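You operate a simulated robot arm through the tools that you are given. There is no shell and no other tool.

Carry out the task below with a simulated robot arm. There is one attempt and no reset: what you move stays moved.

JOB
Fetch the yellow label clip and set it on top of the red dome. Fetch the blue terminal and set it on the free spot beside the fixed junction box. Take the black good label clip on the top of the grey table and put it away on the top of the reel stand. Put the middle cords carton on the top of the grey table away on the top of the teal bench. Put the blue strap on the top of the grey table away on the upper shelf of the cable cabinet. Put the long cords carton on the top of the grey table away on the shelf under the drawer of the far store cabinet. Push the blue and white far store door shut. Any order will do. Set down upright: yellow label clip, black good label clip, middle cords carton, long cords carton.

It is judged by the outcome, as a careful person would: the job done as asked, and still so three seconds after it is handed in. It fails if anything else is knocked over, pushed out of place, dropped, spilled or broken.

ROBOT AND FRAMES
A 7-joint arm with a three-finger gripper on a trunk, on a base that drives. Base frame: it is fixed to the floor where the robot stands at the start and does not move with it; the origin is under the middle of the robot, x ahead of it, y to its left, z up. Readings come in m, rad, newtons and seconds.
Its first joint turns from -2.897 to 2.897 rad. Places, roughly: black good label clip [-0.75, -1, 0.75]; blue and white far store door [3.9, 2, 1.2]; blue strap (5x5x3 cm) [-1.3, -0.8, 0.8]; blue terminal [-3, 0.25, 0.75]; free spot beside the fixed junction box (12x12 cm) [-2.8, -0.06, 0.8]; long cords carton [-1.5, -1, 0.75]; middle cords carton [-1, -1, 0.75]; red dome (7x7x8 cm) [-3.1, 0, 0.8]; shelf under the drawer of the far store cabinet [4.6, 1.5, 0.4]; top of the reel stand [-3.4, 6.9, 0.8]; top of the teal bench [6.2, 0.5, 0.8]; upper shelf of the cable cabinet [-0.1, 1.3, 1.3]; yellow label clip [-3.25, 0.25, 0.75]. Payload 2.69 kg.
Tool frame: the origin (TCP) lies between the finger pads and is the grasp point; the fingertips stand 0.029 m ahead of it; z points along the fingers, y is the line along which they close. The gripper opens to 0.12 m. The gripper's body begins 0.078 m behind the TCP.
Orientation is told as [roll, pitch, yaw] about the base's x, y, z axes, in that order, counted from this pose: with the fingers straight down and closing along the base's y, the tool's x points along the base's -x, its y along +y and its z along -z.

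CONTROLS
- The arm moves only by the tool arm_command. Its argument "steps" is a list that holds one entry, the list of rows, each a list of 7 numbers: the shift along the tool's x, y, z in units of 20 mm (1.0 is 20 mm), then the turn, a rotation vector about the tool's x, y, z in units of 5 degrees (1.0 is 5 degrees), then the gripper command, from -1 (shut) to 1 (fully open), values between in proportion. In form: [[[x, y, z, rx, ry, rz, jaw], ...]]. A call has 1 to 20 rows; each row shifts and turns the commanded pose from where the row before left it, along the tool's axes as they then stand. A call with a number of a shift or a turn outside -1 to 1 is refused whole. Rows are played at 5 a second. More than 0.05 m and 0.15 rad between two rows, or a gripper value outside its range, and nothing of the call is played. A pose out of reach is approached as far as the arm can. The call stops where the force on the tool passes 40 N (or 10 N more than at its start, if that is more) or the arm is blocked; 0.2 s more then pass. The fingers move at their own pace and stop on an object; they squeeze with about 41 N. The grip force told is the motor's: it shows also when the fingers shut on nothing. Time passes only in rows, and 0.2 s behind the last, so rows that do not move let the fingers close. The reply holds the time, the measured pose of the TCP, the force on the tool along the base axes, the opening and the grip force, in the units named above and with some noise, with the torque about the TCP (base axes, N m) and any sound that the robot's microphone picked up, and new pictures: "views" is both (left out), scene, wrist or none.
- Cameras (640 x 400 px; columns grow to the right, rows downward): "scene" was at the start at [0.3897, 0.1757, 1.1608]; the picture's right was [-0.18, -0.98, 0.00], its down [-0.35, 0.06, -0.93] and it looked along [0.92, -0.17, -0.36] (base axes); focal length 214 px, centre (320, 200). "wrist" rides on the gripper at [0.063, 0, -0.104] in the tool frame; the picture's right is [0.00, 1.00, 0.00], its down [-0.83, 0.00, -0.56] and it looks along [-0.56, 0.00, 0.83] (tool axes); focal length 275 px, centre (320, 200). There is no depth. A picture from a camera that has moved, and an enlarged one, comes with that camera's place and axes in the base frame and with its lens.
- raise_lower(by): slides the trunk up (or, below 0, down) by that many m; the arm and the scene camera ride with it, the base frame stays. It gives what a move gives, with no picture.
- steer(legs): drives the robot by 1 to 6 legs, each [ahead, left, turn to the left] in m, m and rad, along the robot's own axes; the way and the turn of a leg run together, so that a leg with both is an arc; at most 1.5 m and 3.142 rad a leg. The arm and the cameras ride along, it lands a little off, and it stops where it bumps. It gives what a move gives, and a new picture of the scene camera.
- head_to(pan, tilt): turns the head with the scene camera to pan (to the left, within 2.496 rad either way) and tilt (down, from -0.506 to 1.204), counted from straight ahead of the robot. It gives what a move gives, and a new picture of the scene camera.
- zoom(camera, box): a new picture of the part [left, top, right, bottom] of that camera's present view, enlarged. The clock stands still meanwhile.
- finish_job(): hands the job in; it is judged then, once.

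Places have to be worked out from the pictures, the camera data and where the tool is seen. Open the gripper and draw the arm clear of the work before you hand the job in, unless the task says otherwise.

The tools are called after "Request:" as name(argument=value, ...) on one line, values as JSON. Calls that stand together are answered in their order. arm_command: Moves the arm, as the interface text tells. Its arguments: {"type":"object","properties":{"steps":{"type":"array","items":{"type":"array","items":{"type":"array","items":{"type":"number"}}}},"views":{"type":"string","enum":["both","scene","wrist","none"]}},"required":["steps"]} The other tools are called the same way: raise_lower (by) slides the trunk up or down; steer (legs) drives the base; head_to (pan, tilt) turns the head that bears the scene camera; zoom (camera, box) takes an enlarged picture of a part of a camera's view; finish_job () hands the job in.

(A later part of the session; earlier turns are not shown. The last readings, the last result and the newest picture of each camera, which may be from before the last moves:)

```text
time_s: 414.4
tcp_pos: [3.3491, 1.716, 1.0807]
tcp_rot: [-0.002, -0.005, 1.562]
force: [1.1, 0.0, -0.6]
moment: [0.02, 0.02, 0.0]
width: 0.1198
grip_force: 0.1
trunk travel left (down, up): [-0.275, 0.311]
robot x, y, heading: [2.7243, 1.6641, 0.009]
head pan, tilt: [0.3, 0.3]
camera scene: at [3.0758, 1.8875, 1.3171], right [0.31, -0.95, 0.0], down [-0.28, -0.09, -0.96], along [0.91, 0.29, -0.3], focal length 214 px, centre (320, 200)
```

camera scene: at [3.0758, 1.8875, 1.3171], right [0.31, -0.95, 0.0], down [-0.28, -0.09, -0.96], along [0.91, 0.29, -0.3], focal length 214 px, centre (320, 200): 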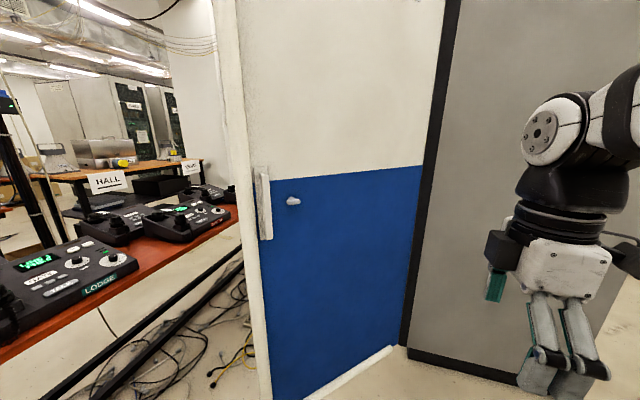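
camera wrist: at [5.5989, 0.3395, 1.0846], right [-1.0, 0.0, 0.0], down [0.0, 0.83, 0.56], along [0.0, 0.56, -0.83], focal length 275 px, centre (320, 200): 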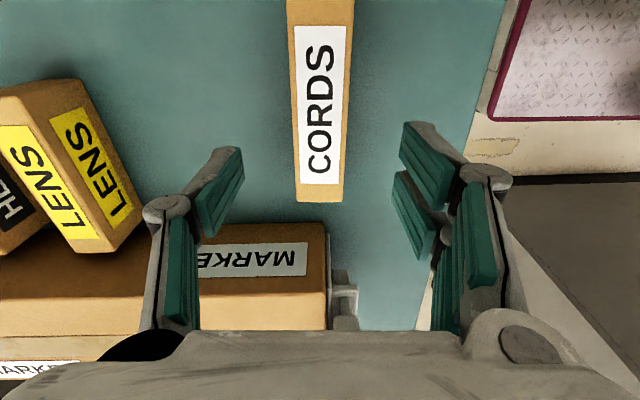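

The door's tip is at about (3.65, 2.31) and the bench front at y≈2.83, too narrow to pass on this side. I edge forward just enough for the head camera to look past the door into the cabinet.

Request:
arm_command(steps=[[[0, 1, 0, 0, 0, 0, 1], [0, 1, 0, 0, 0, 0, 1], [0, 1, 0, 0, 0, 0, 1], [0, 1, 0, 0, 0, 0, 1], [0, 1, 0, 0, 0, 0, 1], [0, 1, 0, 0, 0, 0, 1], [0, 0, 0, 0, 0, 0, 0]]], views="none")

Request:
steer(legs=[[0, 0.72, 0], [0.3, 0, 0]])

Request:
head_to(pan=-0.65, tilt=0.45)

```text
time_s: 416.0
tcp_pos: [3.2287, 1.7177, 1.0796]
tcp_rot: [0.0, -0.007, 1.561]
force: [1.1, -0.1, 0.3]
moment: [0.0, 0.02, 0.02]
width: 0.06
grip_force: 0.0
trunk travel left (down, up): [-0.275, 0.311]
robot x, y, heading: [2.7216, 1.6649, 0.013]
head pan, tilt: [0.3, 0.3]
```

```text
time_s: 421.5
tcp_pos: [3.5258, 2.4365, 1.0809]
tcp_rot: [-0.001, -0.006, 1.556]
force: [-0.4, 0.7, -1.1]
moment: [-0.02, 0.0, 0.0]
width: 0.06
grip_force: 0.2
trunk travel left (down, up): [-0.275, 0.311]
robot x, y, heading: [3.0216, 2.3883, 0.012]
head pan, tilt: [0.3, 0.3]
camera scene: at [3.373, 2.6065, 1.3172], right [0.3, -0.95, 0.0], down [-0.28, -0.09, -0.96], along [0.91, 0.29, -0.3], focal length 214 px, centre (320, 200)
```

scene: 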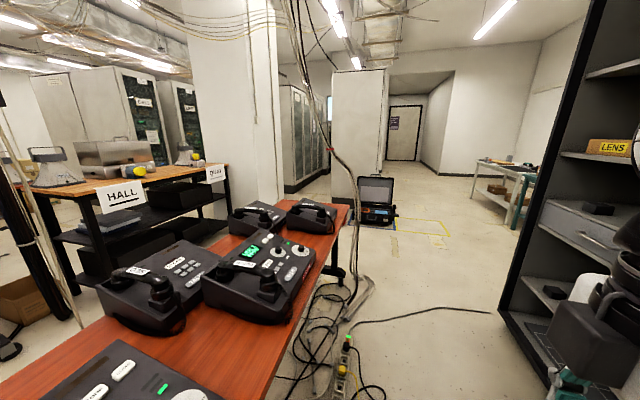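

```text
time_s: 422.8
tcp_pos: [3.5245, 2.4361, 1.0805]
tcp_rot: [-0.003, -0.004, 1.558]
force: [0.4, -0.4, 0.3]
moment: [-0.02, -0.03, 0.03]
width: 0.0602
grip_force: 0.0
trunk travel left (down, up): [-0.275, 0.311]
robot x, y, heading: [3.0183, 2.3842, 0.011]
head pan, tilt: [-0.649, 0.45]
camera scene: at [3.3576, 2.5233, 1.3033], right [-0.6, -0.8, 0.0], down [-0.35, 0.26, -0.9], along [0.72, -0.54, -0.44], focal length 214 px, centre (320, 200)
```

scene: 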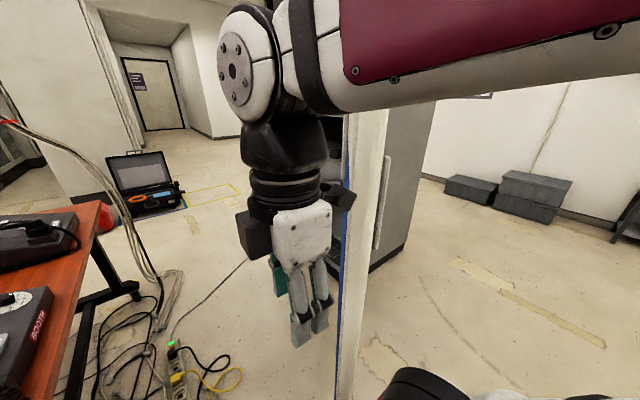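

I can glimpse the drawer and the shelf below it, but the arm blocks the view. I raise the arm and look again.

Request:
arm_command(steps=[[[0, 0, -1, 0, 0, 0, 0], [0, 0, -1, 0, 0, 0, 0], [0, 0, -1, 0, 0, 0, 0], [0, 0, -1, 0, 0, 0, 0], [0, 0, -1, 0, 0, 0, 0], [0, 0, -1, 0, 0, 0, 0], [0, 0, -1, 0, 0, 0, 0], [0, 0, -1, 0, 0, 0, 0], [0, 0, -1, 0, 0, 0, 0], [0, 0, -1, 0, 0, 0, 0], [0, 0, -1, 0, 0, 0, 0], [0, 0, -1, 0, 0, 0, 0], [0, 0, 0, 0, 0, 0, 0]]], views="none")

Request:
head_to(pan=-0.3, tilt=0.5)

Request:
head_to(pan=0.0, tilt=0.5)

```text
time_s: 425.6
tcp_pos: [3.5243, 2.435, 1.3012]
tcp_rot: [-0.001, -0.005, 1.559]
force: [0.8, 0.5, 0.0]
moment: [0.04, -0.04, 0.01]
width: 0.0602
grip_force: 0.0
out of reach, approached as far as the arm can: row 12
trunk travel left (down, up): [-0.275, 0.311]
robot x, y, heading: [3.0186, 2.3845, 0.013]
head pan, tilt: [-0.649, 0.45]
```

```text
time_s: 426.4
tcp_pos: [3.5246, 2.4362, 1.3009]
tcp_rot: [-0.001, -0.005, 1.56]
force: [-0.8, 0.6, -0.2]
moment: [-0.02, -0.01, -0.03]
width: 0.0599
grip_force: 0.0
trunk travel left (down, up): [-0.275, 0.311]
robot x, y, heading: [3.0192, 2.3819, 0.009]
head pan, tilt: [-0.3, 0.499]
camera scene: at [3.3711, 2.5519, 1.2988], right [-0.29, -0.96, 0.0], down [-0.46, 0.14, -0.88], along [0.84, -0.25, -0.48], focal length 214 px, centre (320, 200)
```

scene: 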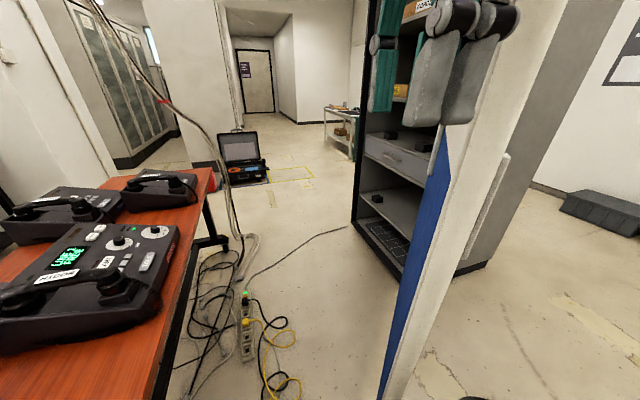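

```text
time_s: 427.2
tcp_pos: [3.5241, 2.4342, 1.2999]
tcp_rot: [0.0, -0.003, 1.559]
force: [0.0, 1.2, 0.5]
moment: [-0.02, 0.0, -0.02]
width: 0.0599
grip_force: 0.1
trunk travel left (down, up): [-0.275, 0.311]
robot x, y, heading: [3.0167, 2.3833, 0.006]
head pan, tilt: [0.0, 0.499]
camera scene: at [3.375, 2.5788, 1.2988], right [0.01, -1.0, 0.0], down [-0.48, 0.0, -0.88], along [0.88, 0.01, -0.48], focal length 214 px, centre (320, 200)
```

scene: 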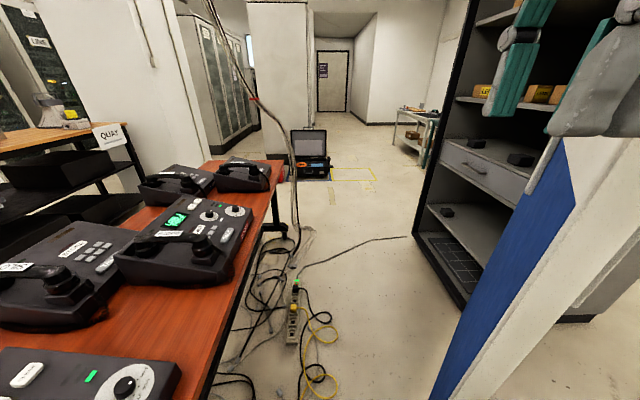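

Request:
zoom(camera="scene", box=[400, 60, 600, 320])

```text
1.54 times, centred on (500, 190) of scene
camera zoom: at [3.375, 2.5788, 1.2988], right [0.01, -1.0, 0.0], down [-0.48, 0.0, -0.88], along [0.88, 0.01, -0.48], focal length 330 px, centre (43, 215)
```

zoom: 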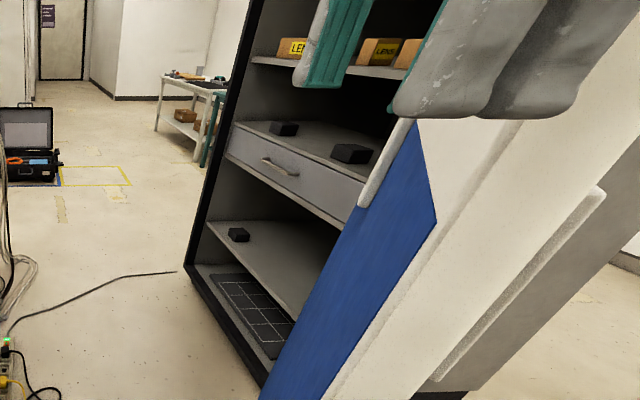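

The shelf under the drawer is at z≈0.40 with about 0.37 m of headroom below the drawer (0.77), front plane y≈1.71; it must be reached from the north-east. Now I go back to the grey table for the long carton.

Request:
steer(legs=[[-0.3, 0, 0], [0, -1.4, 0], [0, -0.78, 0], [-1.5, 0, 0], [-1.5, 0, 0], [-1.14, 0, 0]])

Request:
arm_command(steps=[[[0, 0, 1, 0, 0, 0, 1], [0, 0, 1, 0, 0, 0, 1], [0, 0, 1, 0, 0, 0, 1], [0, 0, 1, 0, 0, 0, 1], [0, 0, 1, 0, 0, 0, 1], [0, 0, 1, 0, 0, 0, 1], [0, 0, 1, 0, 0, 0, 1], [0, 0, 1, 0, 0, 0, 1], [0, 0, 1, 0, 0, 0, 1], [0, 0, 0, 0, 0, 0, 1]]], views="none")

```text
time_s: 459.1
tcp_pos: [-0.9093, 0.2927, 1.3009]
tcp_rot: [-0.002, -0.005, 1.529]
force: [1.1, 0.6, 0.7]
moment: [-0.03, 0.02, 0.02]
width: 0.0599
grip_force: 0.1
trunk travel left (down, up): [-0.275, 0.311]
robot x, y, heading: [-1.4146, 0.2565, -0.022]
head pan, tilt: [0.0, 0.499]
camera scene: at [-1.0554, 0.441, 1.2988], right [-0.02, -1.0, 0.0], down [-0.48, 0.01, -0.88], along [0.88, -0.02, -0.48], focal length 214 px, centre (320, 200)
```

scene: 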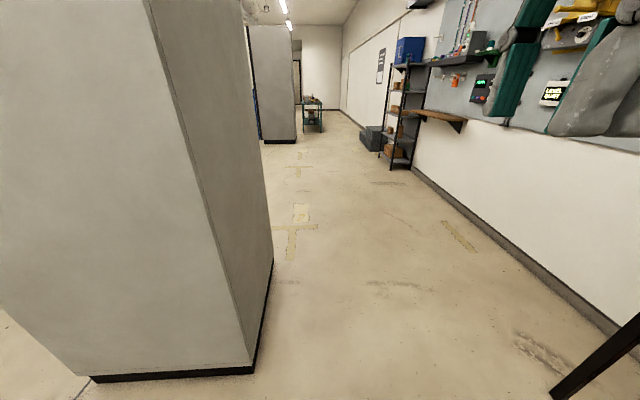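

```text
time_s: 461.2
tcp_pos: [-0.9096, 0.2934, 1.1206]
tcp_rot: [-0.002, -0.005, 1.529]
force: [0.9, -0.2, 0.4]
moment: [-0.02, 0.0, -0.03]
width: 0.1199
grip_force: 0.1
trunk travel left (down, up): [-0.275, 0.311]
robot x, y, heading: [-1.4132, 0.2596, -0.027]
head pan, tilt: [0.0, 0.499]
```

I turn to face the table and approach the long carton.

Request:
steer(legs=[[0, 0, -1.545], [0.37, 0, 0]])

Request:
zoom(camera="wrist", box=[0, 0, 640, 400])

Request:
head_to(pan=-0.3, tilt=0.6)

```text
time_s: 467.4
tcp_pos: [-1.3703, -0.6214, 1.1203]
tcp_rot: [-0.002, -0.005, -0.02]
force: [0.0, -0.6, -0.3]
moment: [0.01, 0.02, 0.01]
width: 0.1199
grip_force: 0.1
trunk travel left (down, up): [-0.275, 0.311]
robot x, y, heading: [-1.415, -0.1146, -1.569]
head pan, tilt: [0.0, 0.499]
camera scene: at [-1.227, -0.4702, 1.2988], right [-1.0, 0.0, 0.0], down [0.0, 0.48, -0.88], along [0.0, -0.88, -0.48], focal length 214 px, centre (320, 200)
```

scene: 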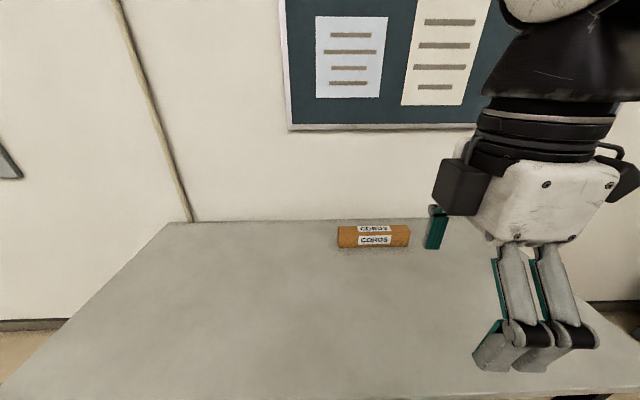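

```text
1.00 times, centred on (320, 200) of wrist (not enlarged: the box is as wide or as high as the picture)
camera zoom: at [-1.4331, -0.6193, 1.2238], right [0.02, 1.0, 0.0], down [0.83, -0.01, 0.56], along [0.56, -0.01, -0.83], focal length 275 px, centre (320, 200)
```

zoom: 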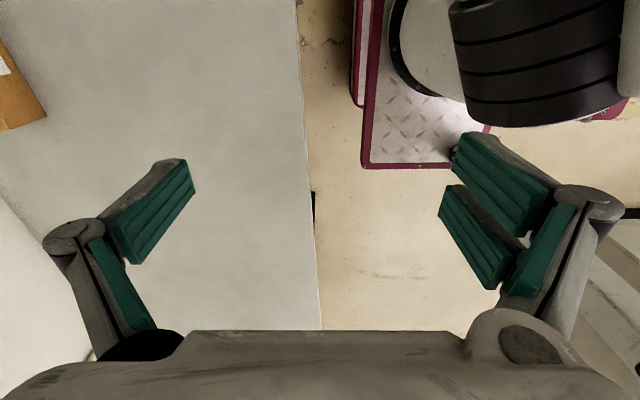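

```text
time_s: 468.2
tcp_pos: [-1.3707, -0.6224, 1.12]
tcp_rot: [0.0, -0.004, -0.02]
force: [-0.2, -0.9, 0.4]
moment: [0.0, -0.02, -0.02]
width: 0.12
grip_force: 0.0
trunk travel left (down, up): [-0.275, 0.311]
robot x, y, heading: [-1.4167, -0.1173, -1.57]
head pan, tilt: [-0.3, 0.6]
camera scene: at [-1.253, -0.4636, 1.2897], right [-0.95, 0.3, 0.0], down [0.17, 0.54, -0.83], along [-0.25, -0.79, -0.56], focal length 214 px, centre (320, 200)
```

scene: 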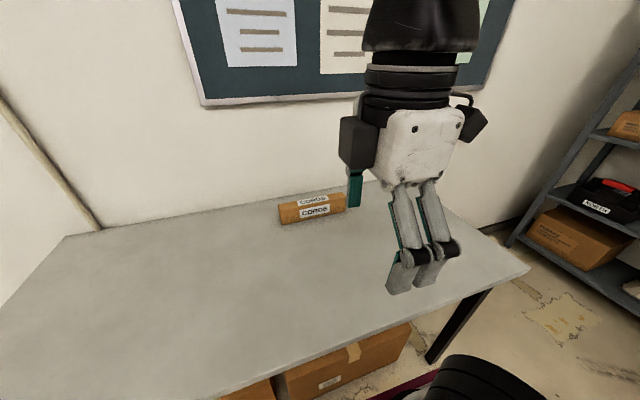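

The long carton is about 27 cm long, centred near (-1.43, -1.12), parallel to the table edge. I extend over it while descending.

Request:
arm_command(steps=[[[0.1, -1, 0.4, 0, 0, 0, 1], [0.1, -1, 0.4, 0, 0, 0, 1], [0.1, -1, 0.4, 0, 0, 0, 1], [0.1, -1, 0.4, 0, 0, 0, 1], [0.1, -1, 0.4, 0, 0, 0, 1], [0.1, -1, 0.4, 0, 0, 0, 1], [0.1, -1, 0.4, 0, 0, 0, 1], [0.1, -1, 0.4, 0, 0, 0, 1], [0.1, -1, 0.4, 0, 0, 0, 1], [0.1, -1, 0.4, 0, 0, 0, 1], [0.1, -1, 0.4, 0, 0, 0, 1], [0.1, -1, 0.4, 0, 0, 0, 1], [0.1, -1, 0.4, 0, 0, 0, 1], [0.1, -1, 0.4, 0, 0, 0, 1], [0.1, -1, 0.4, 0, 0, 0, 1], [0.1, -1, 0.4, 0, 0, 0, 1], [0.1, -1, 0.4, 0, 0, 0, 1], [0.1, -1, 0.4, 0, 0, 0, 1], [0.1, -1, 0.4, 0, 0, 0, 1], [0.1, -1, 0, 0, 0, 0, 1]]], views="both")

```text
time_s: 472.4
tcp_pos: [-1.4174, -1.0207, 0.9687]
tcp_rot: [-0.002, -0.005, -0.02]
force: [-0.7, -0.2, 1.1]
moment: [0.0, 0.04, 0.01]
width: 0.1201
grip_force: 0.1
trunk travel left (down, up): [-0.275, 0.311]
robot x, y, heading: [-1.4174, -0.1189, -1.576]
head pan, tilt: [-0.3, 0.6]
camera scene: at [-1.253, -0.4634, 1.2897], right [-0.95, 0.3, 0.0], down [0.17, 0.54, -0.83], along [-0.25, -0.79, -0.56], focal length 214 px, centre (320, 200)
camera wrist: at [-1.4809, -1.0187, 1.0719], right [0.02, 1.0, 0.0], down [0.83, -0.01, 0.56], along [0.56, -0.01, -0.83], focal length 275 px, centre (320, 200)
```

scene: 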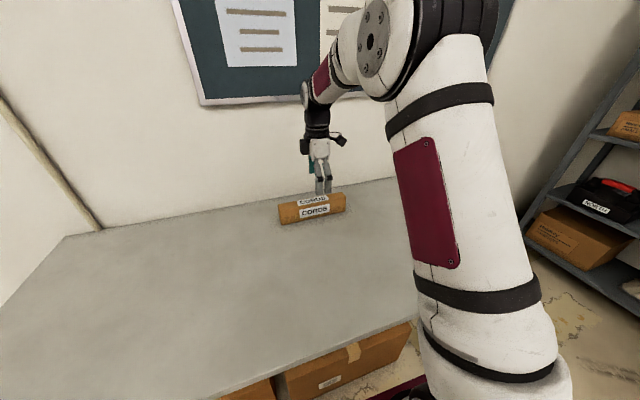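
wrist: 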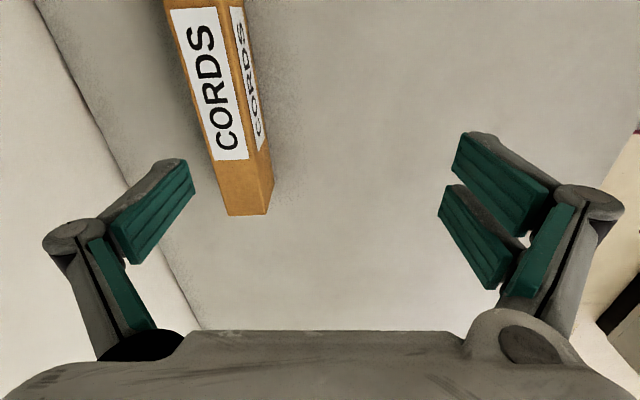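

I zoom the wrist view to get the carton's exact pose.

Request:
zoom(camera="wrist", box=[130, 0, 330, 230])

```text
1.74 times, centred on (230, 115) of wrist
camera zoom: at [-1.4809, -1.0187, 1.0719], right [0.02, 1.0, 0.0], down [0.83, -0.01, 0.56], along [0.56, -0.01, -0.83], focal length 479 px, centre (476, 348)
```

zoom: 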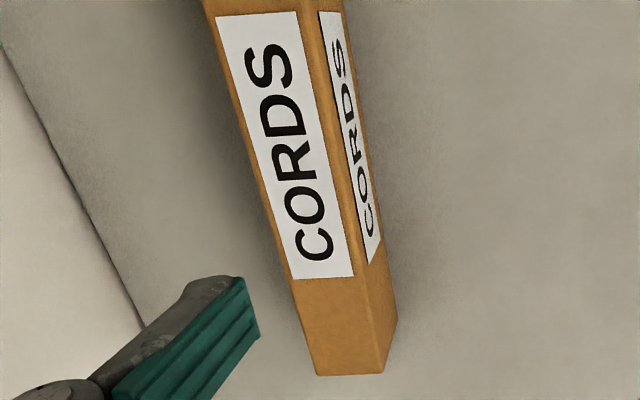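

Top face corners give the carton centre at about (-1.43, -1.108), 4.4 cm thick, aligned to x. I move over it and descend halfway.

Request:
arm_command(steps=[[[0.12, -0.87, 0.4, 0, 0, -0.46, 1], [0.12, -0.87, 0.4, 0, 0, 0, 1], [0.12, -0.87, 0.4, 0, 0, 0, 1], [0.12, -0.87, 0.4, 0, 0, 0, 1], [0.12, -0.87, 0.4, 0, 0, 0, 1], [0, 0, 1, 0, 0, 0, 1], [0, 0, 0, 0, 0, 0, 1]]], views="both")

```text
time_s: 474.0
tcp_pos: [-1.4285, -1.1078, 0.9083]
tcp_rot: [-0.004, -0.005, 0.019]
force: [-0.4, -0.3, 0.4]
moment: [0.01, -0.01, 0.02]
width: 0.1199
grip_force: 0.2
trunk travel left (down, up): [-0.275, 0.311]
robot x, y, heading: [-1.4165, -0.1146, -1.571]
head pan, tilt: [-0.3, 0.6]
camera scene: at [-1.2531, -0.4635, 1.2897], right [-0.95, 0.3, 0.0], down [0.17, 0.54, -0.83], along [-0.25, -0.79, -0.56], focal length 214 px, centre (320, 200)
camera wrist: at [-1.4917, -1.1077, 1.0125], right [-0.02, 1.0, 0.0], down [0.83, 0.02, 0.56], along [0.56, 0.01, -0.83], focal length 275 px, centre (320, 200)
```

scene: 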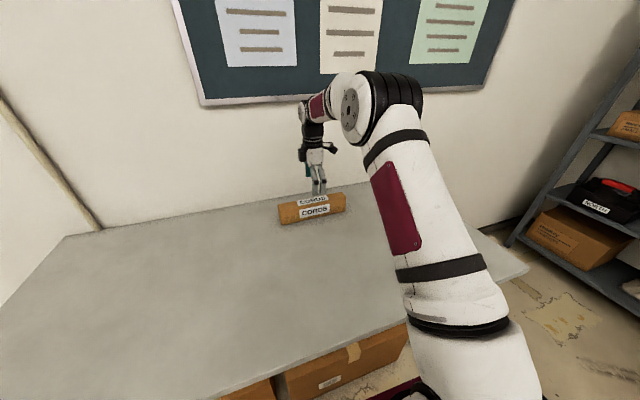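
wrist: 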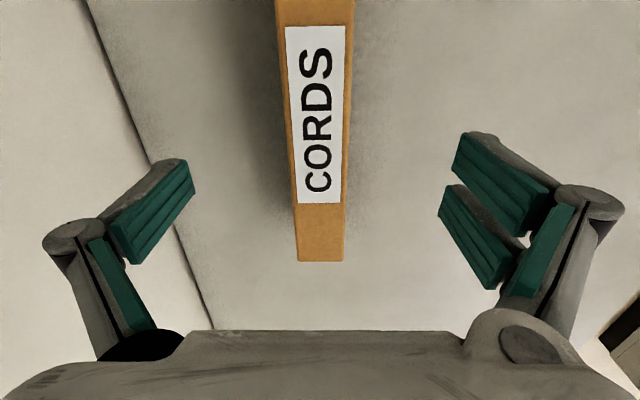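

Centred on the carton. I descend to z≈0.80 and close the jaw.

Request:
arm_command(steps=[[[0, 0, 1, 0, 0, 0, 1], [0, 0, 1, 0, 0, 0, 1], [0, 0, 1, 0, 0, 0, 1], [0, 0, 1, 0, 0, 0, 1], [0, 0, 1, 0, 0, 0, 1], [0, 0, 0.35, 0, 0, 0, 1], [0, 0, 0, 0, 0, 0, 0.3], [0, 0, 0, 0, 0, 0, -0.2], [0, 0, 0, 0, 0, 0, -1], [0, 0, 0, 0, 0, 0, -1], [0, 0, 0, 0, 0, 0, -1]]], views="wrist")

```text
time_s: 476.4
tcp_pos: [-1.4278, -1.1088, 0.8007]
tcp_rot: [-0.002, -0.005, 0.018]
force: [0.5, 0.4, -0.8]
moment: [-0.1, 0.08, 0.17]
width: 0.0438
grip_force: 40.9
trunk travel left (down, up): [-0.275, 0.311]
robot x, y, heading: [-1.4166, -0.1154, -1.578]
head pan, tilt: [-0.3, 0.6]
camera wrist: at [-1.491, -1.1084, 0.905], right [-0.02, 1.0, 0.0], down [0.83, 0.02, 0.56], along [0.56, 0.01, -0.83], focal length 275 px, centre (320, 200)
```

wrist: 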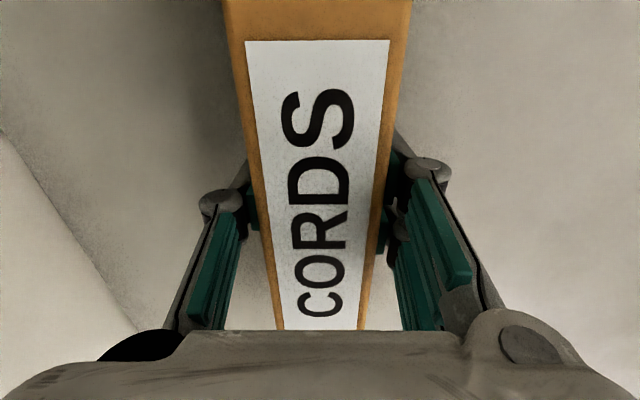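

Gripped at 4.4 cm. I lift and retract toward the robot.

Request:
arm_command(steps=[[[0, 0, -1, 0, 0, 0, -1], [0, 0, -1, 0, 0, 0, -1], [0, 0, -1, 0, 0, 0, -1], [0, 0, -1, 0, 0, 0, -1], [0, 0, -1, 0, 0, 0, -1], [0, 1, -1, 0, 0, 0, -1], [0, 1, -1, 0, 0, 0, -1], [0, 1, -1, 0, 0, 0, -1], [0, 1, -1, 0, 0, 0, -1], [0, 1, -1, 0, 0, 0, -1], [0, 1, -1, 0, 0, 0, -1], [0, 1, -1, 0, 0, 0, -1], [0, 1, -1, 0, 0, 0, -1], [0, 1, -1, 0, 0, 0, -1], [0, 1, -1, 0, 0, 0, -1], [0, 1, 0, 0, 0, 0, -1], [0, 1, 0, 0, 0, 0, -1], [0, 1, 0, 0, 0, 0, -1], [0, 1, 0, 0, 0, 0, -1], [0, 1, 0, 0, 0, 0, -1]]], views="none")

Request:
arm_command(steps=[[[0, 1, 0, 0, 0, 0, -1], [0, 1, 0, 0, 0, 0, -1], [0, 1, 0, 0, 0, 0, -1], [0, 1, 0, 0, 0, 0, -1], [0, 1, 0, 0, 0, 0, -1], [0, 1, 0, 0, 0, 0, -1], [0, 0, 0, 0, 0, 0, -1]]], views="both")

```text
time_s: 480.6
tcp_pos: [-1.4354, -0.8069, 1.1001]
tcp_rot: [-0.005, -0.006, 0.018]
force: [-0.3, -0.4, -3.7]
moment: [0.0, -0.01, 0.02]
width: 0.0436
grip_force: 41.1
trunk travel left (down, up): [-0.275, 0.311]
robot x, y, heading: [-1.413, -0.1188, -1.573]
head pan, tilt: [-0.3, 0.6]
```

```text
time_s: 482.2
tcp_pos: [-1.4373, -0.6873, 1.0997]
tcp_rot: [-0.001, -0.006, 0.018]
force: [-0.7, 0.3, -3.1]
moment: [-0.02, 0.02, 0.02]
width: 0.0435
grip_force: 41.2
trunk travel left (down, up): [-0.275, 0.311]
robot x, y, heading: [-1.4184, -0.1179, -1.577]
head pan, tilt: [-0.3, 0.6]
camera scene: at [-1.2531, -0.4637, 1.2897], right [-0.95, 0.3, 0.0], down [0.17, 0.54, -0.82], along [-0.25, -0.79, -0.57], focal length 214 px, centre (320, 200)
camera wrist: at [-1.5006, -0.6878, 1.204], right [-0.02, 1.0, 0.0], down [0.83, 0.02, 0.56], along [0.56, 0.01, -0.83], focal length 275 px, centre (320, 200)
```

scene: 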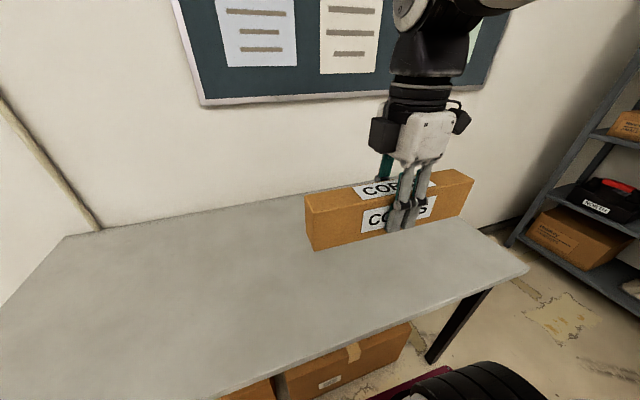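
wrist: 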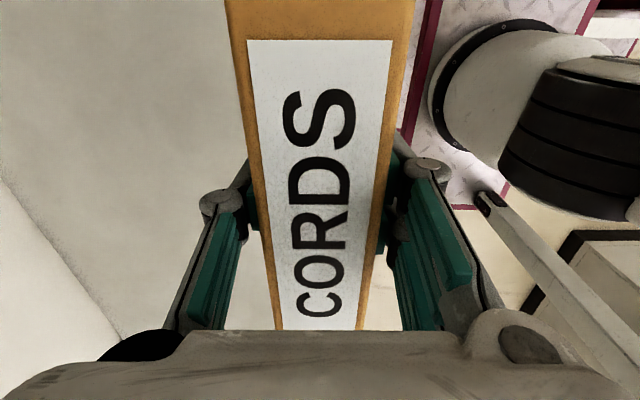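

The long carton is held upright. The route to the cabinet's open side goes round the east end of the benches; I drive down the corridor first.

Request:
steer(legs=[[-0.35, 0, 0], [0, 0, 1.577], [1.5, 0, 0], [1.5, 0, 0], [1.5, 0, 0]])

Request:
steer(legs=[[1.2, -0.48, 0], [1.3, 0, 0]])

Request:
head_to(pan=0.1, tilt=0.2)

```text
time_s: 509.3
tcp_pos: [3.6457, 0.1271, 1.1]
tcp_rot: [-0.001, -0.005, 1.566]
force: [1.0, 0.0, -3.7]
moment: [0.01, -0.02, 0.0]
width: 0.0435
grip_force: 40.9
trunk travel left (down, up): [-0.275, 0.311]
robot x, y, heading: [3.0751, 0.1558, -0.028]
head pan, tilt: [-0.3, 0.6]
camera scene: at [3.4285, 0.317, 1.2897], right [-0.32, -0.95, 0.0], down [-0.54, 0.18, -0.82], along [0.78, -0.26, -0.57], focal length 214 px, centre (320, 200)
```

scene: 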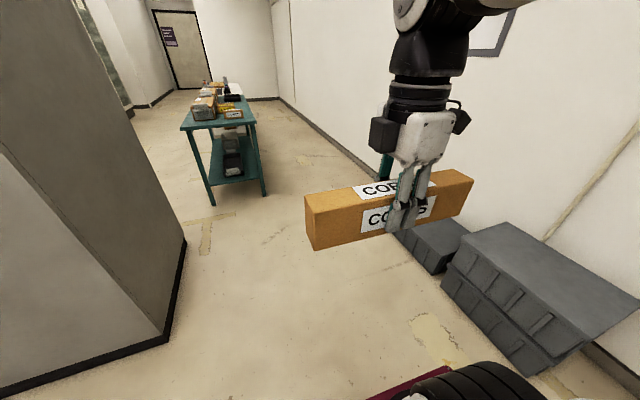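

```text
time_s: 522.0
tcp_pos: [6.1359, -0.397, 1.1]
tcp_rot: [-0.003, -0.003, 1.576]
force: [-0.5, 0.1, -3.4]
moment: [-0.01, 0.03, 0.01]
width: 0.0437
grip_force: 41.1
trunk travel left (down, up): [-0.275, 0.311]
robot x, y, heading: [5.5635, -0.3696, -0.014]
head pan, tilt: [-0.3, 0.6]
camera scene: at [5.917, -0.208, 1.2897], right [-0.31, -0.95, 0.0], down [-0.54, 0.18, -0.82], along [0.78, -0.26, -0.57], focal length 214 px, centre (320, 200)
```

scene: 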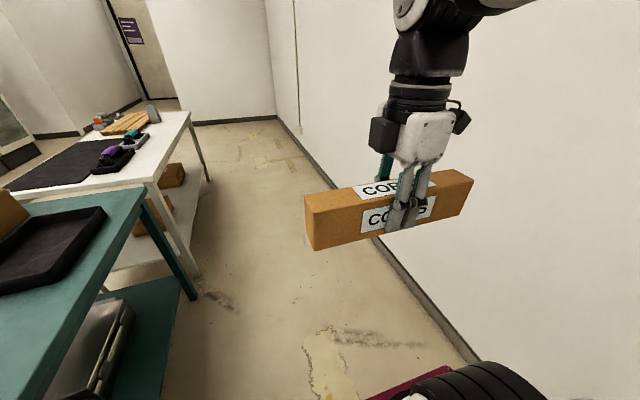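

```text
time_s: 522.8
tcp_pos: [6.136, -0.3968, 1.1006]
tcp_rot: [0.0, -0.005, 1.576]
force: [-0.1, -0.6, -3.1]
moment: [0.0, -0.01, 0.01]
width: 0.0436
grip_force: 41.0
trunk travel left (down, up): [-0.275, 0.311]
robot x, y, heading: [5.5648, -0.3685, -0.016]
head pan, tilt: [0.099, 0.201]
camera scene: at [5.9258, -0.1729, 1.3264], right [0.08, -1.0, 0.0], down [-0.2, -0.02, -0.98], along [0.98, 0.08, -0.2], focal length 214 px, centre (320, 200)
```

scene: 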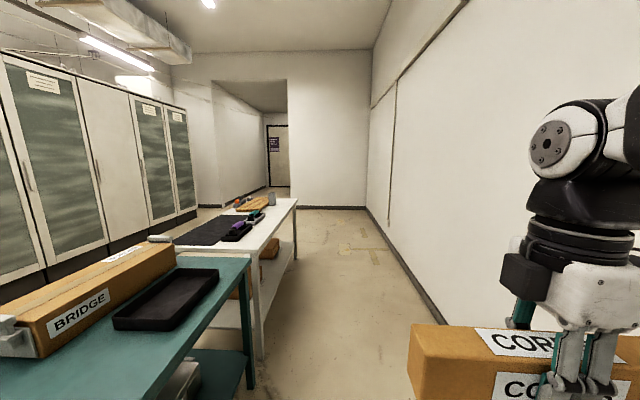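

The white table ends at x≈8.4. I drive past it, shift north, and turn back west on the far side.

Request:
steer(legs=[[1.5, 0, 0], [1.5, 0, 0], [0.6, 0, 0.016], [0, 1.4, 0], [0, 0.75, 0]])

Request:
steer(legs=[[0, 0, 3.14], [1.5, 0, 0], [1.2, 0, 0]])

Request:
head_to(pan=0.1, tilt=0.35)

```text
time_s: 550.5
tcp_pos: [9.7357, 1.7041, 1.1005]
tcp_rot: [0.0, -0.006, 1.609]
force: [0.4, -0.5, -3.7]
moment: [-0.01, -0.02, -0.01]
width: 0.0435
grip_force: 40.9
trunk travel left (down, up): [-0.275, 0.311]
robot x, y, heading: [9.1638, 1.7105, 0.018]
head pan, tilt: [0.099, 0.201]
camera scene: at [9.518, 1.9208, 1.3264], right [0.12, -0.99, 0.0], down [-0.2, -0.02, -0.98], along [0.97, 0.11, -0.2], focal length 214 px, centre (320, 200)
```

scene: 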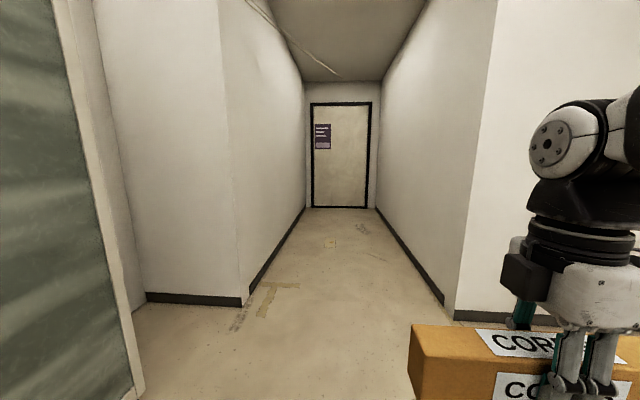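

```text
time_s: 571.0
tcp_pos: [5.8818, 1.6758, 1.1]
tcp_rot: [-0.002, -0.005, -1.534]
force: [0.1, 0.1, -1.9]
moment: [-0.04, 0.03, 0.03]
width: 0.0436
grip_force: 41.4
trunk travel left (down, up): [-0.275, 0.311]
robot x, y, heading: [6.4551, 1.667, -3.121]
head pan, tilt: [0.099, 0.201]
camera scene: at [6.1008, 1.4629, 1.3264], right [-0.12, 0.99, 0.0], down [0.2, 0.02, -0.98], along [-0.97, -0.11, -0.2], focal length 214 px, centre (320, 200)
```

scene: 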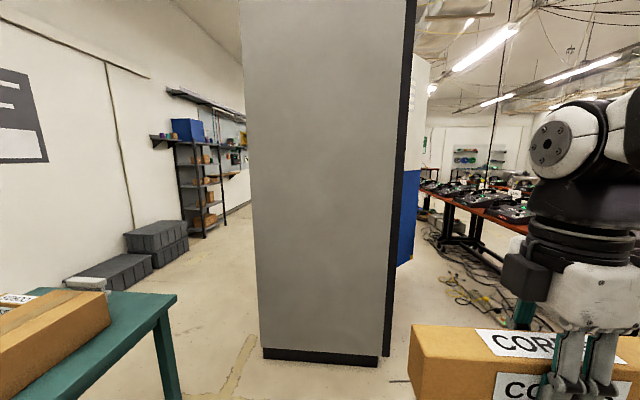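

```text
time_s: 571.8
tcp_pos: [5.8827, 1.6752, 1.1001]
tcp_rot: [-0.004, -0.006, -1.535]
force: [0.1, -0.2, -2.9]
moment: [-0.04, 0.0, -0.03]
width: 0.0436
grip_force: 41.1
trunk travel left (down, up): [-0.275, 0.311]
robot x, y, heading: [6.4588, 1.6654, -3.123]
head pan, tilt: [0.099, 0.351]
camera scene: at [6.1008, 1.4629, 1.3124], right [-0.12, 0.99, 0.0], down [0.34, 0.04, -0.94], along [-0.93, -0.11, -0.34], focal length 214 px, centre (320, 200)
```

scene: 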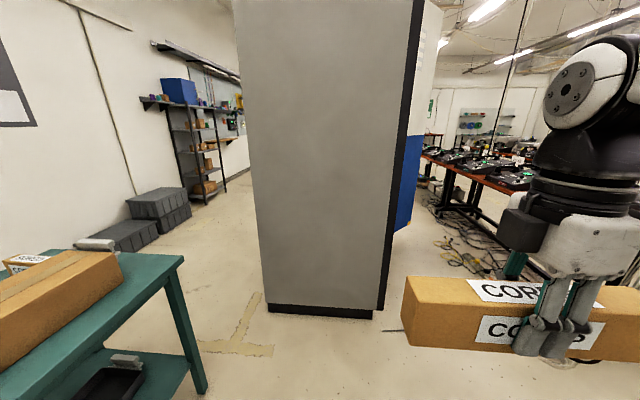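

I move to the north-east of the cabinet and turn to face its open front.

Request:
steer(legs=[[0.85, -0.7, 0], [0, 0, 0.9]])

Request:
head_to(pan=0.2, tilt=0.5)

```text
time_s: 579.7
tcp_pos: [5.2238, 1.9144, 1.1003]
tcp_rot: [-0.002, -0.005, -0.643]
force: [-0.1, -0.1, -4.3]
moment: [0.02, -0.03, 0.01]
width: 0.0437
grip_force: 41.0
trunk travel left (down, up): [-0.275, 0.311]
robot x, y, heading: [5.5915, 2.3553, -2.232]
head pan, tilt: [0.099, 0.351]
camera scene: at [5.5286, 1.9505, 1.3124], right [-0.85, 0.53, 0.0], down [0.18, 0.29, -0.94], along [-0.5, -0.79, -0.34], focal length 214 px, centre (320, 200)
```

scene: 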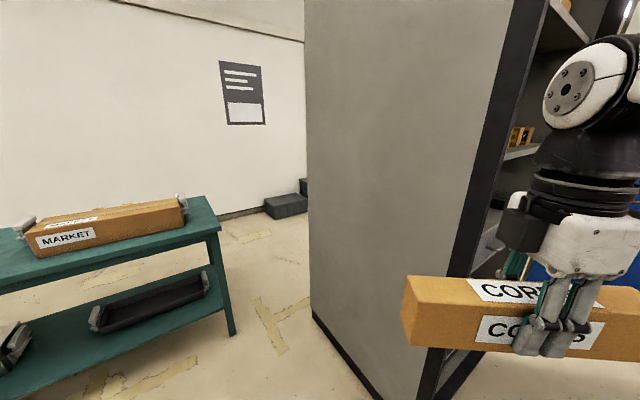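

```text
time_s: 580.4
tcp_pos: [5.2242, 1.9151, 1.0997]
tcp_rot: [-0.002, -0.005, -0.642]
force: [0.2, -0.3, -2.7]
moment: [0.0, -0.01, -0.01]
width: 0.0438
grip_force: 41.3
trunk travel left (down, up): [-0.275, 0.311]
robot x, y, heading: [5.5883, 2.3503, -2.231]
head pan, tilt: [0.201, 0.499]
camera scene: at [5.5377, 1.9478, 1.2988], right [-0.89, 0.45, 0.0], down [0.21, 0.43, -0.88], along [-0.39, -0.79, -0.48], focal length 214 px, centre (320, 200)
```

scene: 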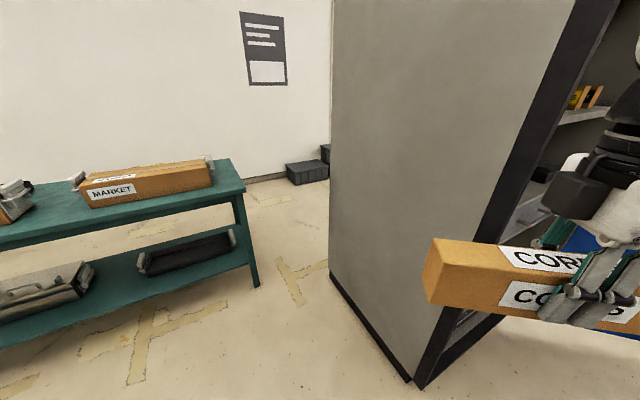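

The head sits on my left side, so I get a better view by standing in the aisle facing west with the cabinet on my left. I turn and move to about (5.0, 2.2).

Request:
steer(legs=[[0, 0, -0.91], [0.55, 0.14, 0]])

Request:
head_to(pan=1.3, tilt=0.7)

```text
time_s: 586.0
tcp_pos: [4.4672, 2.2222, 1.1002]
tcp_rot: [0.0, -0.005, -1.544]
force: [-0.4, -0.4, -3.9]
moment: [-0.02, 0.0, -0.02]
width: 0.0435
grip_force: 40.6
trunk travel left (down, up): [-0.275, 0.311]
robot x, y, heading: [5.0371, 2.2068, -3.134]
head pan, tilt: [0.201, 0.499]
camera scene: at [4.6868, 1.9991, 1.2988], right [-0.21, 0.98, 0.0], down [0.47, 0.1, -0.88], along [-0.86, -0.18, -0.48], focal length 214 px, centre (320, 200)
```

scene: 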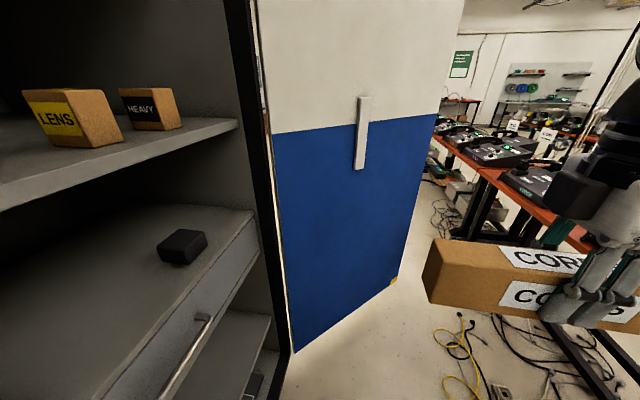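

```text
time_s: 587.3
tcp_pos: [4.4671, 2.2237, 1.0996]
tcp_rot: [0.0, -0.005, -1.543]
force: [-0.4, 0.0, -3.8]
moment: [-0.02, 0.03, 0.0]
width: 0.0438
grip_force: 40.9
trunk travel left (down, up): [-0.275, 0.311]
robot x, y, heading: [5.0374, 2.2085, -3.143]
head pan, tilt: [1.3, 0.7]
camera scene: at [4.7536, 1.9359, 1.2811], right [-0.97, 0.26, 0.0], down [0.17, 0.62, -0.77], along [-0.2, -0.74, -0.64], focal length 214 px, centre (320, 200)
```

scene: 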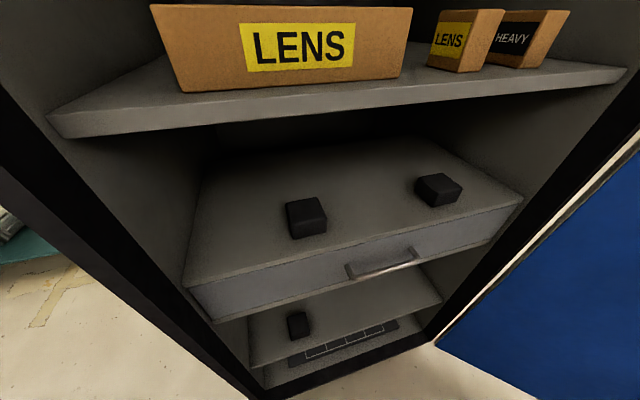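

I see the drawer and the lower shelf with a small black block at its east part. I lower the trunk fully to look at that shelf directly.

Request:
raise_lower(by=-0.27)

Request:
head_to(pan=1.45, tilt=0.6)

```text
time_s: 590.1
tcp_pos: [4.4671, 2.2227, 0.8298]
tcp_rot: [-0.001, -0.005, -1.544]
force: [0.1, -0.9, -4.1]
moment: [0.01, -0.04, 0.02]
width: 0.0436
grip_force: 40.9
trunk travel left (down, up): [-0.005, 0.581]
robot x, y, heading: [5.0385, 2.2037, -3.132]
head pan, tilt: [1.3, 0.7]
```

```text
time_s: 590.8
tcp_pos: [4.468, 2.2241, 0.8292]
tcp_rot: [-0.002, -0.005, -1.541]
force: [0.3, -0.3, -3.0]
moment: [-0.02, 0.0, 0.01]
width: 0.0436
grip_force: 41.0
trunk travel left (down, up): [-0.005, 0.581]
robot x, y, heading: [5.0421, 2.2072, -3.134]
head pan, tilt: [1.45, 0.6]
camera scene: at [4.7338, 1.9298, 1.0198], right [-0.99, 0.11, 0.0], down [0.06, 0.56, -0.82], along [-0.09, -0.82, -0.57], focal length 214 px, centre (320, 200)
```

scene: 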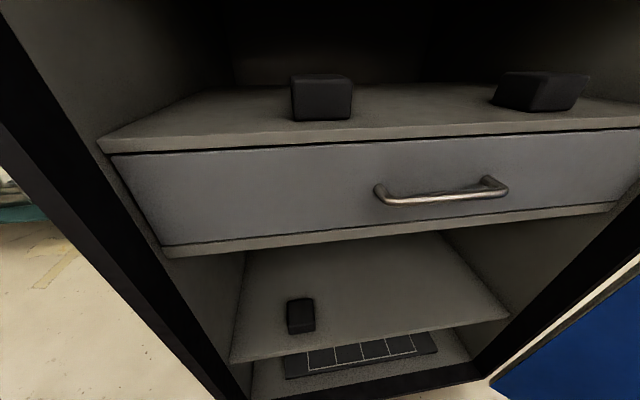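

The shelf is at z≈0.40, x 4.2–4.92, front edge y≈1.69, with a block only at x≈4.76; I will set the carton at about (4.42, 1.62). First I bring it to the left side of the robot, outside the cabinet.

Request:
arm_command(steps=[[[-1, -0.31, 0, 0, 0, 0, -1], [-1, -0.31, 0, 0, 0, 0, -1], [-1, -0.31, 0, 0, 0, 0, -1], [-1, -0.31, 0, 0, 0, 0, -1], [-1, -0.31, 0, 0, 0, 0, -1], [-1, -0.31, 0, 0, 0, 0, -1], [-1, -0.31, 0, 0, 0, 0, -1], [-1, -0.31, 0, 0, 0, 0, -1], [-1, -0.31, 0, 0, 0, 0, -1], [-1, -0.31, 0, 0, 0, 0, -1], [-1, -0.31, 0, 0, 0, 0, -1], [-1, -0.31, 0, 0, 0, 0, -1], [0, 0, 0, 0, 0, 0, -1]]], views="scene")

```text
time_s: 593.6
tcp_pos: [4.3979, 1.9799, 0.83]
tcp_rot: [-0.001, -0.005, -1.545]
force: [0.1, -0.3, -3.6]
moment: [0.02, 0.0, 0.02]
width: 0.0437
grip_force: 40.5
trunk travel left (down, up): [-0.005, 0.581]
robot x, y, heading: [5.0357, 2.2081, -3.134]
head pan, tilt: [1.45, 0.6]
camera scene: at [4.7339, 1.9298, 1.0199], right [-0.99, 0.11, 0.0], down [0.06, 0.56, -0.83], along [-0.09, -0.82, -0.56], focal length 214 px, centre (320, 200)
```

scene: 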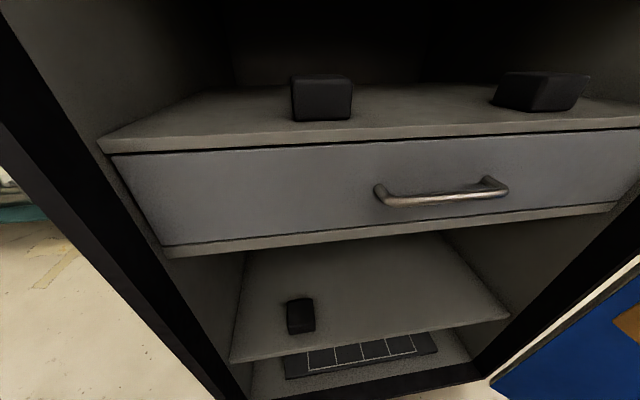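

The carton is clear of the cabinet. I turn the head to see the arm and then rotate the carton parallel to the shelf.

Request:
head_to(pan=0.9, tilt=0.6)

Request:
arm_command(steps=[[[0, 0, 0, 0, 0, -1, -1], [0, 0, 0, 0, 0, -1, -1], [0, 0, 0, 0, 0, -1, -1], [0, 0, 0, 0, 0, -1, -1], [0, 0, 0, 0, 0, -1, -1], [0, 0, 0, 0, 0, -1, -1], [0, 0, 0, 0, 0, -1, -1], [0, 0, 0, 0, 0, -1, -1], [0, 0, 0, 0, 0, -1, -1], [0, 0, 0, 0, 0, 0, -1]]], views="scene")

```text
time_s: 594.5
tcp_pos: [4.3985, 1.9803, 0.8316]
tcp_rot: [-0.002, -0.004, -1.543]
force: [0.5, 0.1, -2.9]
moment: [0.03, 0.03, -0.03]
width: 0.0437
grip_force: 41.4
trunk travel left (down, up): [-0.005, 0.581]
robot x, y, heading: [5.041, 2.2041, -3.129]
head pan, tilt: [0.901, 0.6]
camera scene: at [4.6895, 1.9479, 1.0198], right [-0.79, 0.62, 0.0], down [0.35, 0.45, -0.82], along [-0.51, -0.65, -0.57], focal length 214 px, centre (320, 200)
```

scene: 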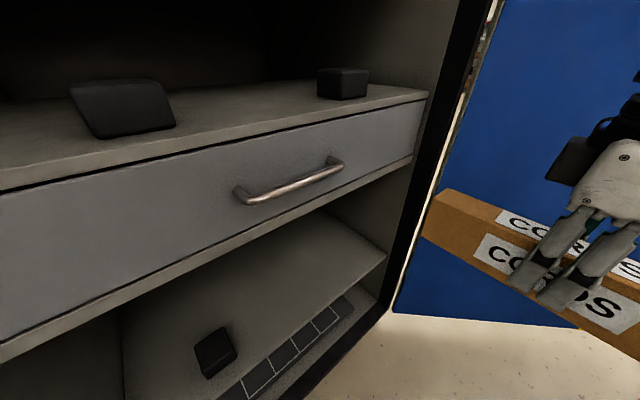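

```text
time_s: 596.7
tcp_pos: [4.3996, 1.9811, 0.8317]
tcp_rot: [-0.006, -0.002, -0.758]
force: [-0.5, -0.1, -2.6]
moment: [-0.01, 0.0, -0.02]
width: 0.0434
grip_force: 41.1
trunk travel left (down, up): [-0.005, 0.581]
robot x, y, heading: [5.0389, 2.2088, -3.138]
head pan, tilt: [0.901, 0.6]
camera scene: at [4.6895, 1.948, 1.0198], right [-0.79, 0.62, 0.0], down [0.35, 0.45, -0.82], along [-0.51, -0.65, -0.57], focal length 214 px, centre (320, 200)
```

scene: 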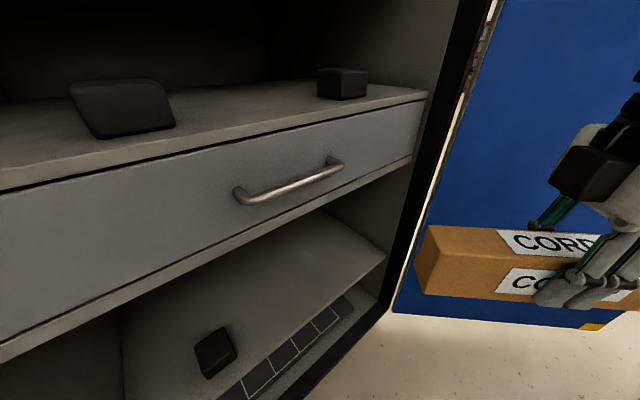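

I continue rotating until the carton is parallel to the shelf front.

Request:
arm_command(steps=[[[0, 0, 0, 0, 0, -1, -1], [0, 0, 0, 0, 0, -1, -1], [0, 0, 0, 0, 0, -1, -1], [0, 0, 0, 0, 0, -1, -1], [0, 0, 0, 0, 0, -1, -1], [0, 0, 0, 0, 0, -1, -1], [0, 0, 0, 0, 0, -1, -1], [0, 0, 0, 0, 0, -1, -1], [0, 0, 0, 0, 0, -0.7, -1], [0, 0, 0, 0, 0, 0, -1]]], views="both")

```text
time_s: 598.9
tcp_pos: [4.3988, 1.9812, 0.8308]
tcp_rot: [-0.004, 0.0, 0.002]
force: [-1.1, 0.1, -3.4]
moment: [-0.01, 0.0, -0.01]
width: 0.0436
grip_force: 40.9
trunk travel left (down, up): [-0.005, 0.581]
robot x, y, heading: [5.0402, 2.2056, -3.135]
head pan, tilt: [0.901, 0.6]
camera scene: at [4.6895, 1.948, 1.0198], right [-0.79, 0.62, 0.0], down [0.35, 0.45, -0.82], along [-0.51, -0.65, -0.57], focal length 214 px, centre (320, 200)
camera wrist: at [4.3368, 1.9825, 0.9356], right [-0.01, 1.0, -0.01], down [0.83, 0.01, 0.55], along [0.55, 0.0, -0.83], focal length 275 px, centre (320, 200)
```

scene: 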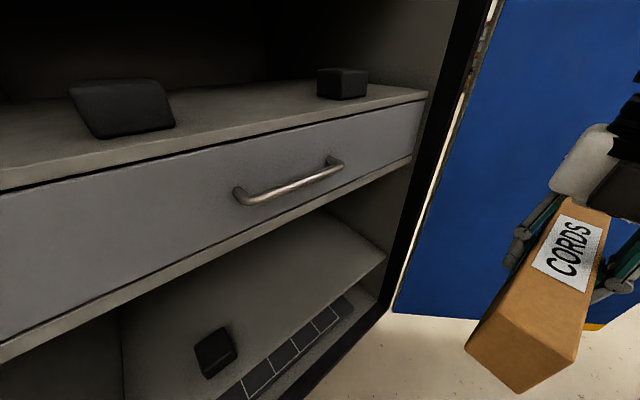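
wrist: 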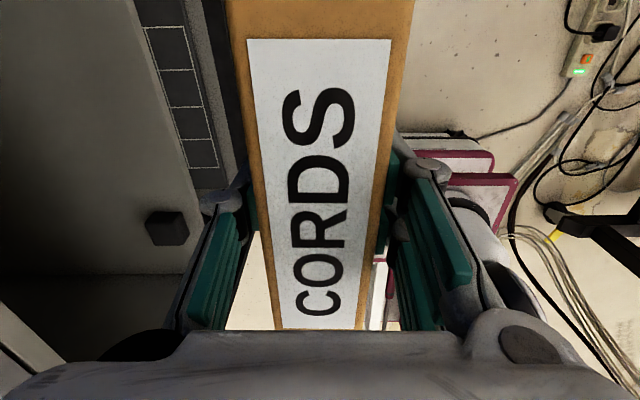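

Now parallel to the shelf. I move 10 cm toward the cabinet (still outside) and begin lowering.

Request:
arm_command(steps=[[[0, -1, 0, 0, 0, 0, -1], [0, -1, 0, 0, 0, 0, -1], [0, -1, 0, 0, 0, 0, -1], [0, -1, 0, 0, 0, 0, -1], [0, -1, 0, 0, 0, 0, -1], [0, 0, 1, 0, 0, 0, -1], [0, 0, 1, 0, 0, 0, -1], [0, 0, 1, 0, 0, 0, -1], [0, 0, 1, 0, 0, 0, -1], [0, 0, 1, 0, 0, 0, -1], [0, 0, 1, 0, 0, 0, -1], [0, 0, 1, 0, 0, 0, -1], [0, 0, 1, 0, 0, 0, -1], [0, 0, 0, 0, 0, 0, -1]]], views="both")

```text
time_s: 601.9
tcp_pos: [4.3986, 1.8809, 0.6717]
tcp_rot: [-0.006, 0.001, 0.001]
force: [-0.3, -0.2, -3.3]
moment: [-0.02, 0.0, -0.05]
width: 0.0434
grip_force: 41.0
trunk travel left (down, up): [-0.005, 0.581]
robot x, y, heading: [5.0398, 2.2113, -3.135]
head pan, tilt: [0.901, 0.6]
camera scene: at [4.6895, 1.948, 1.0198], right [-0.79, 0.62, 0.0], down [0.35, 0.45, -0.82], along [-0.51, -0.65, -0.57], focal length 214 px, centre (320, 200)
camera wrist: at [4.3363, 1.8822, 0.7762], right [-0.01, 1.0, -0.01], down [0.83, 0.01, 0.55], along [0.55, 0.0, -0.83], focal length 275 px, centre (320, 200)
```

scene: 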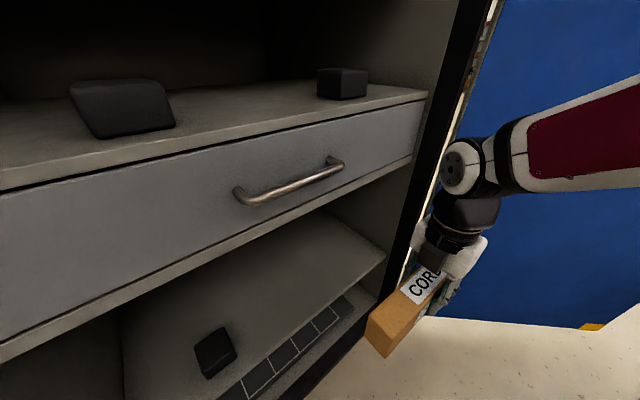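
wrist: 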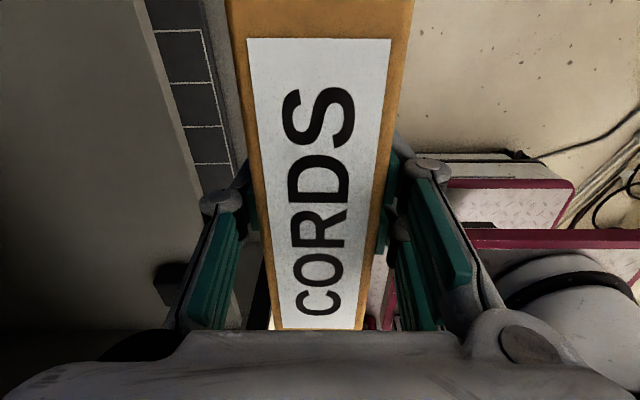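

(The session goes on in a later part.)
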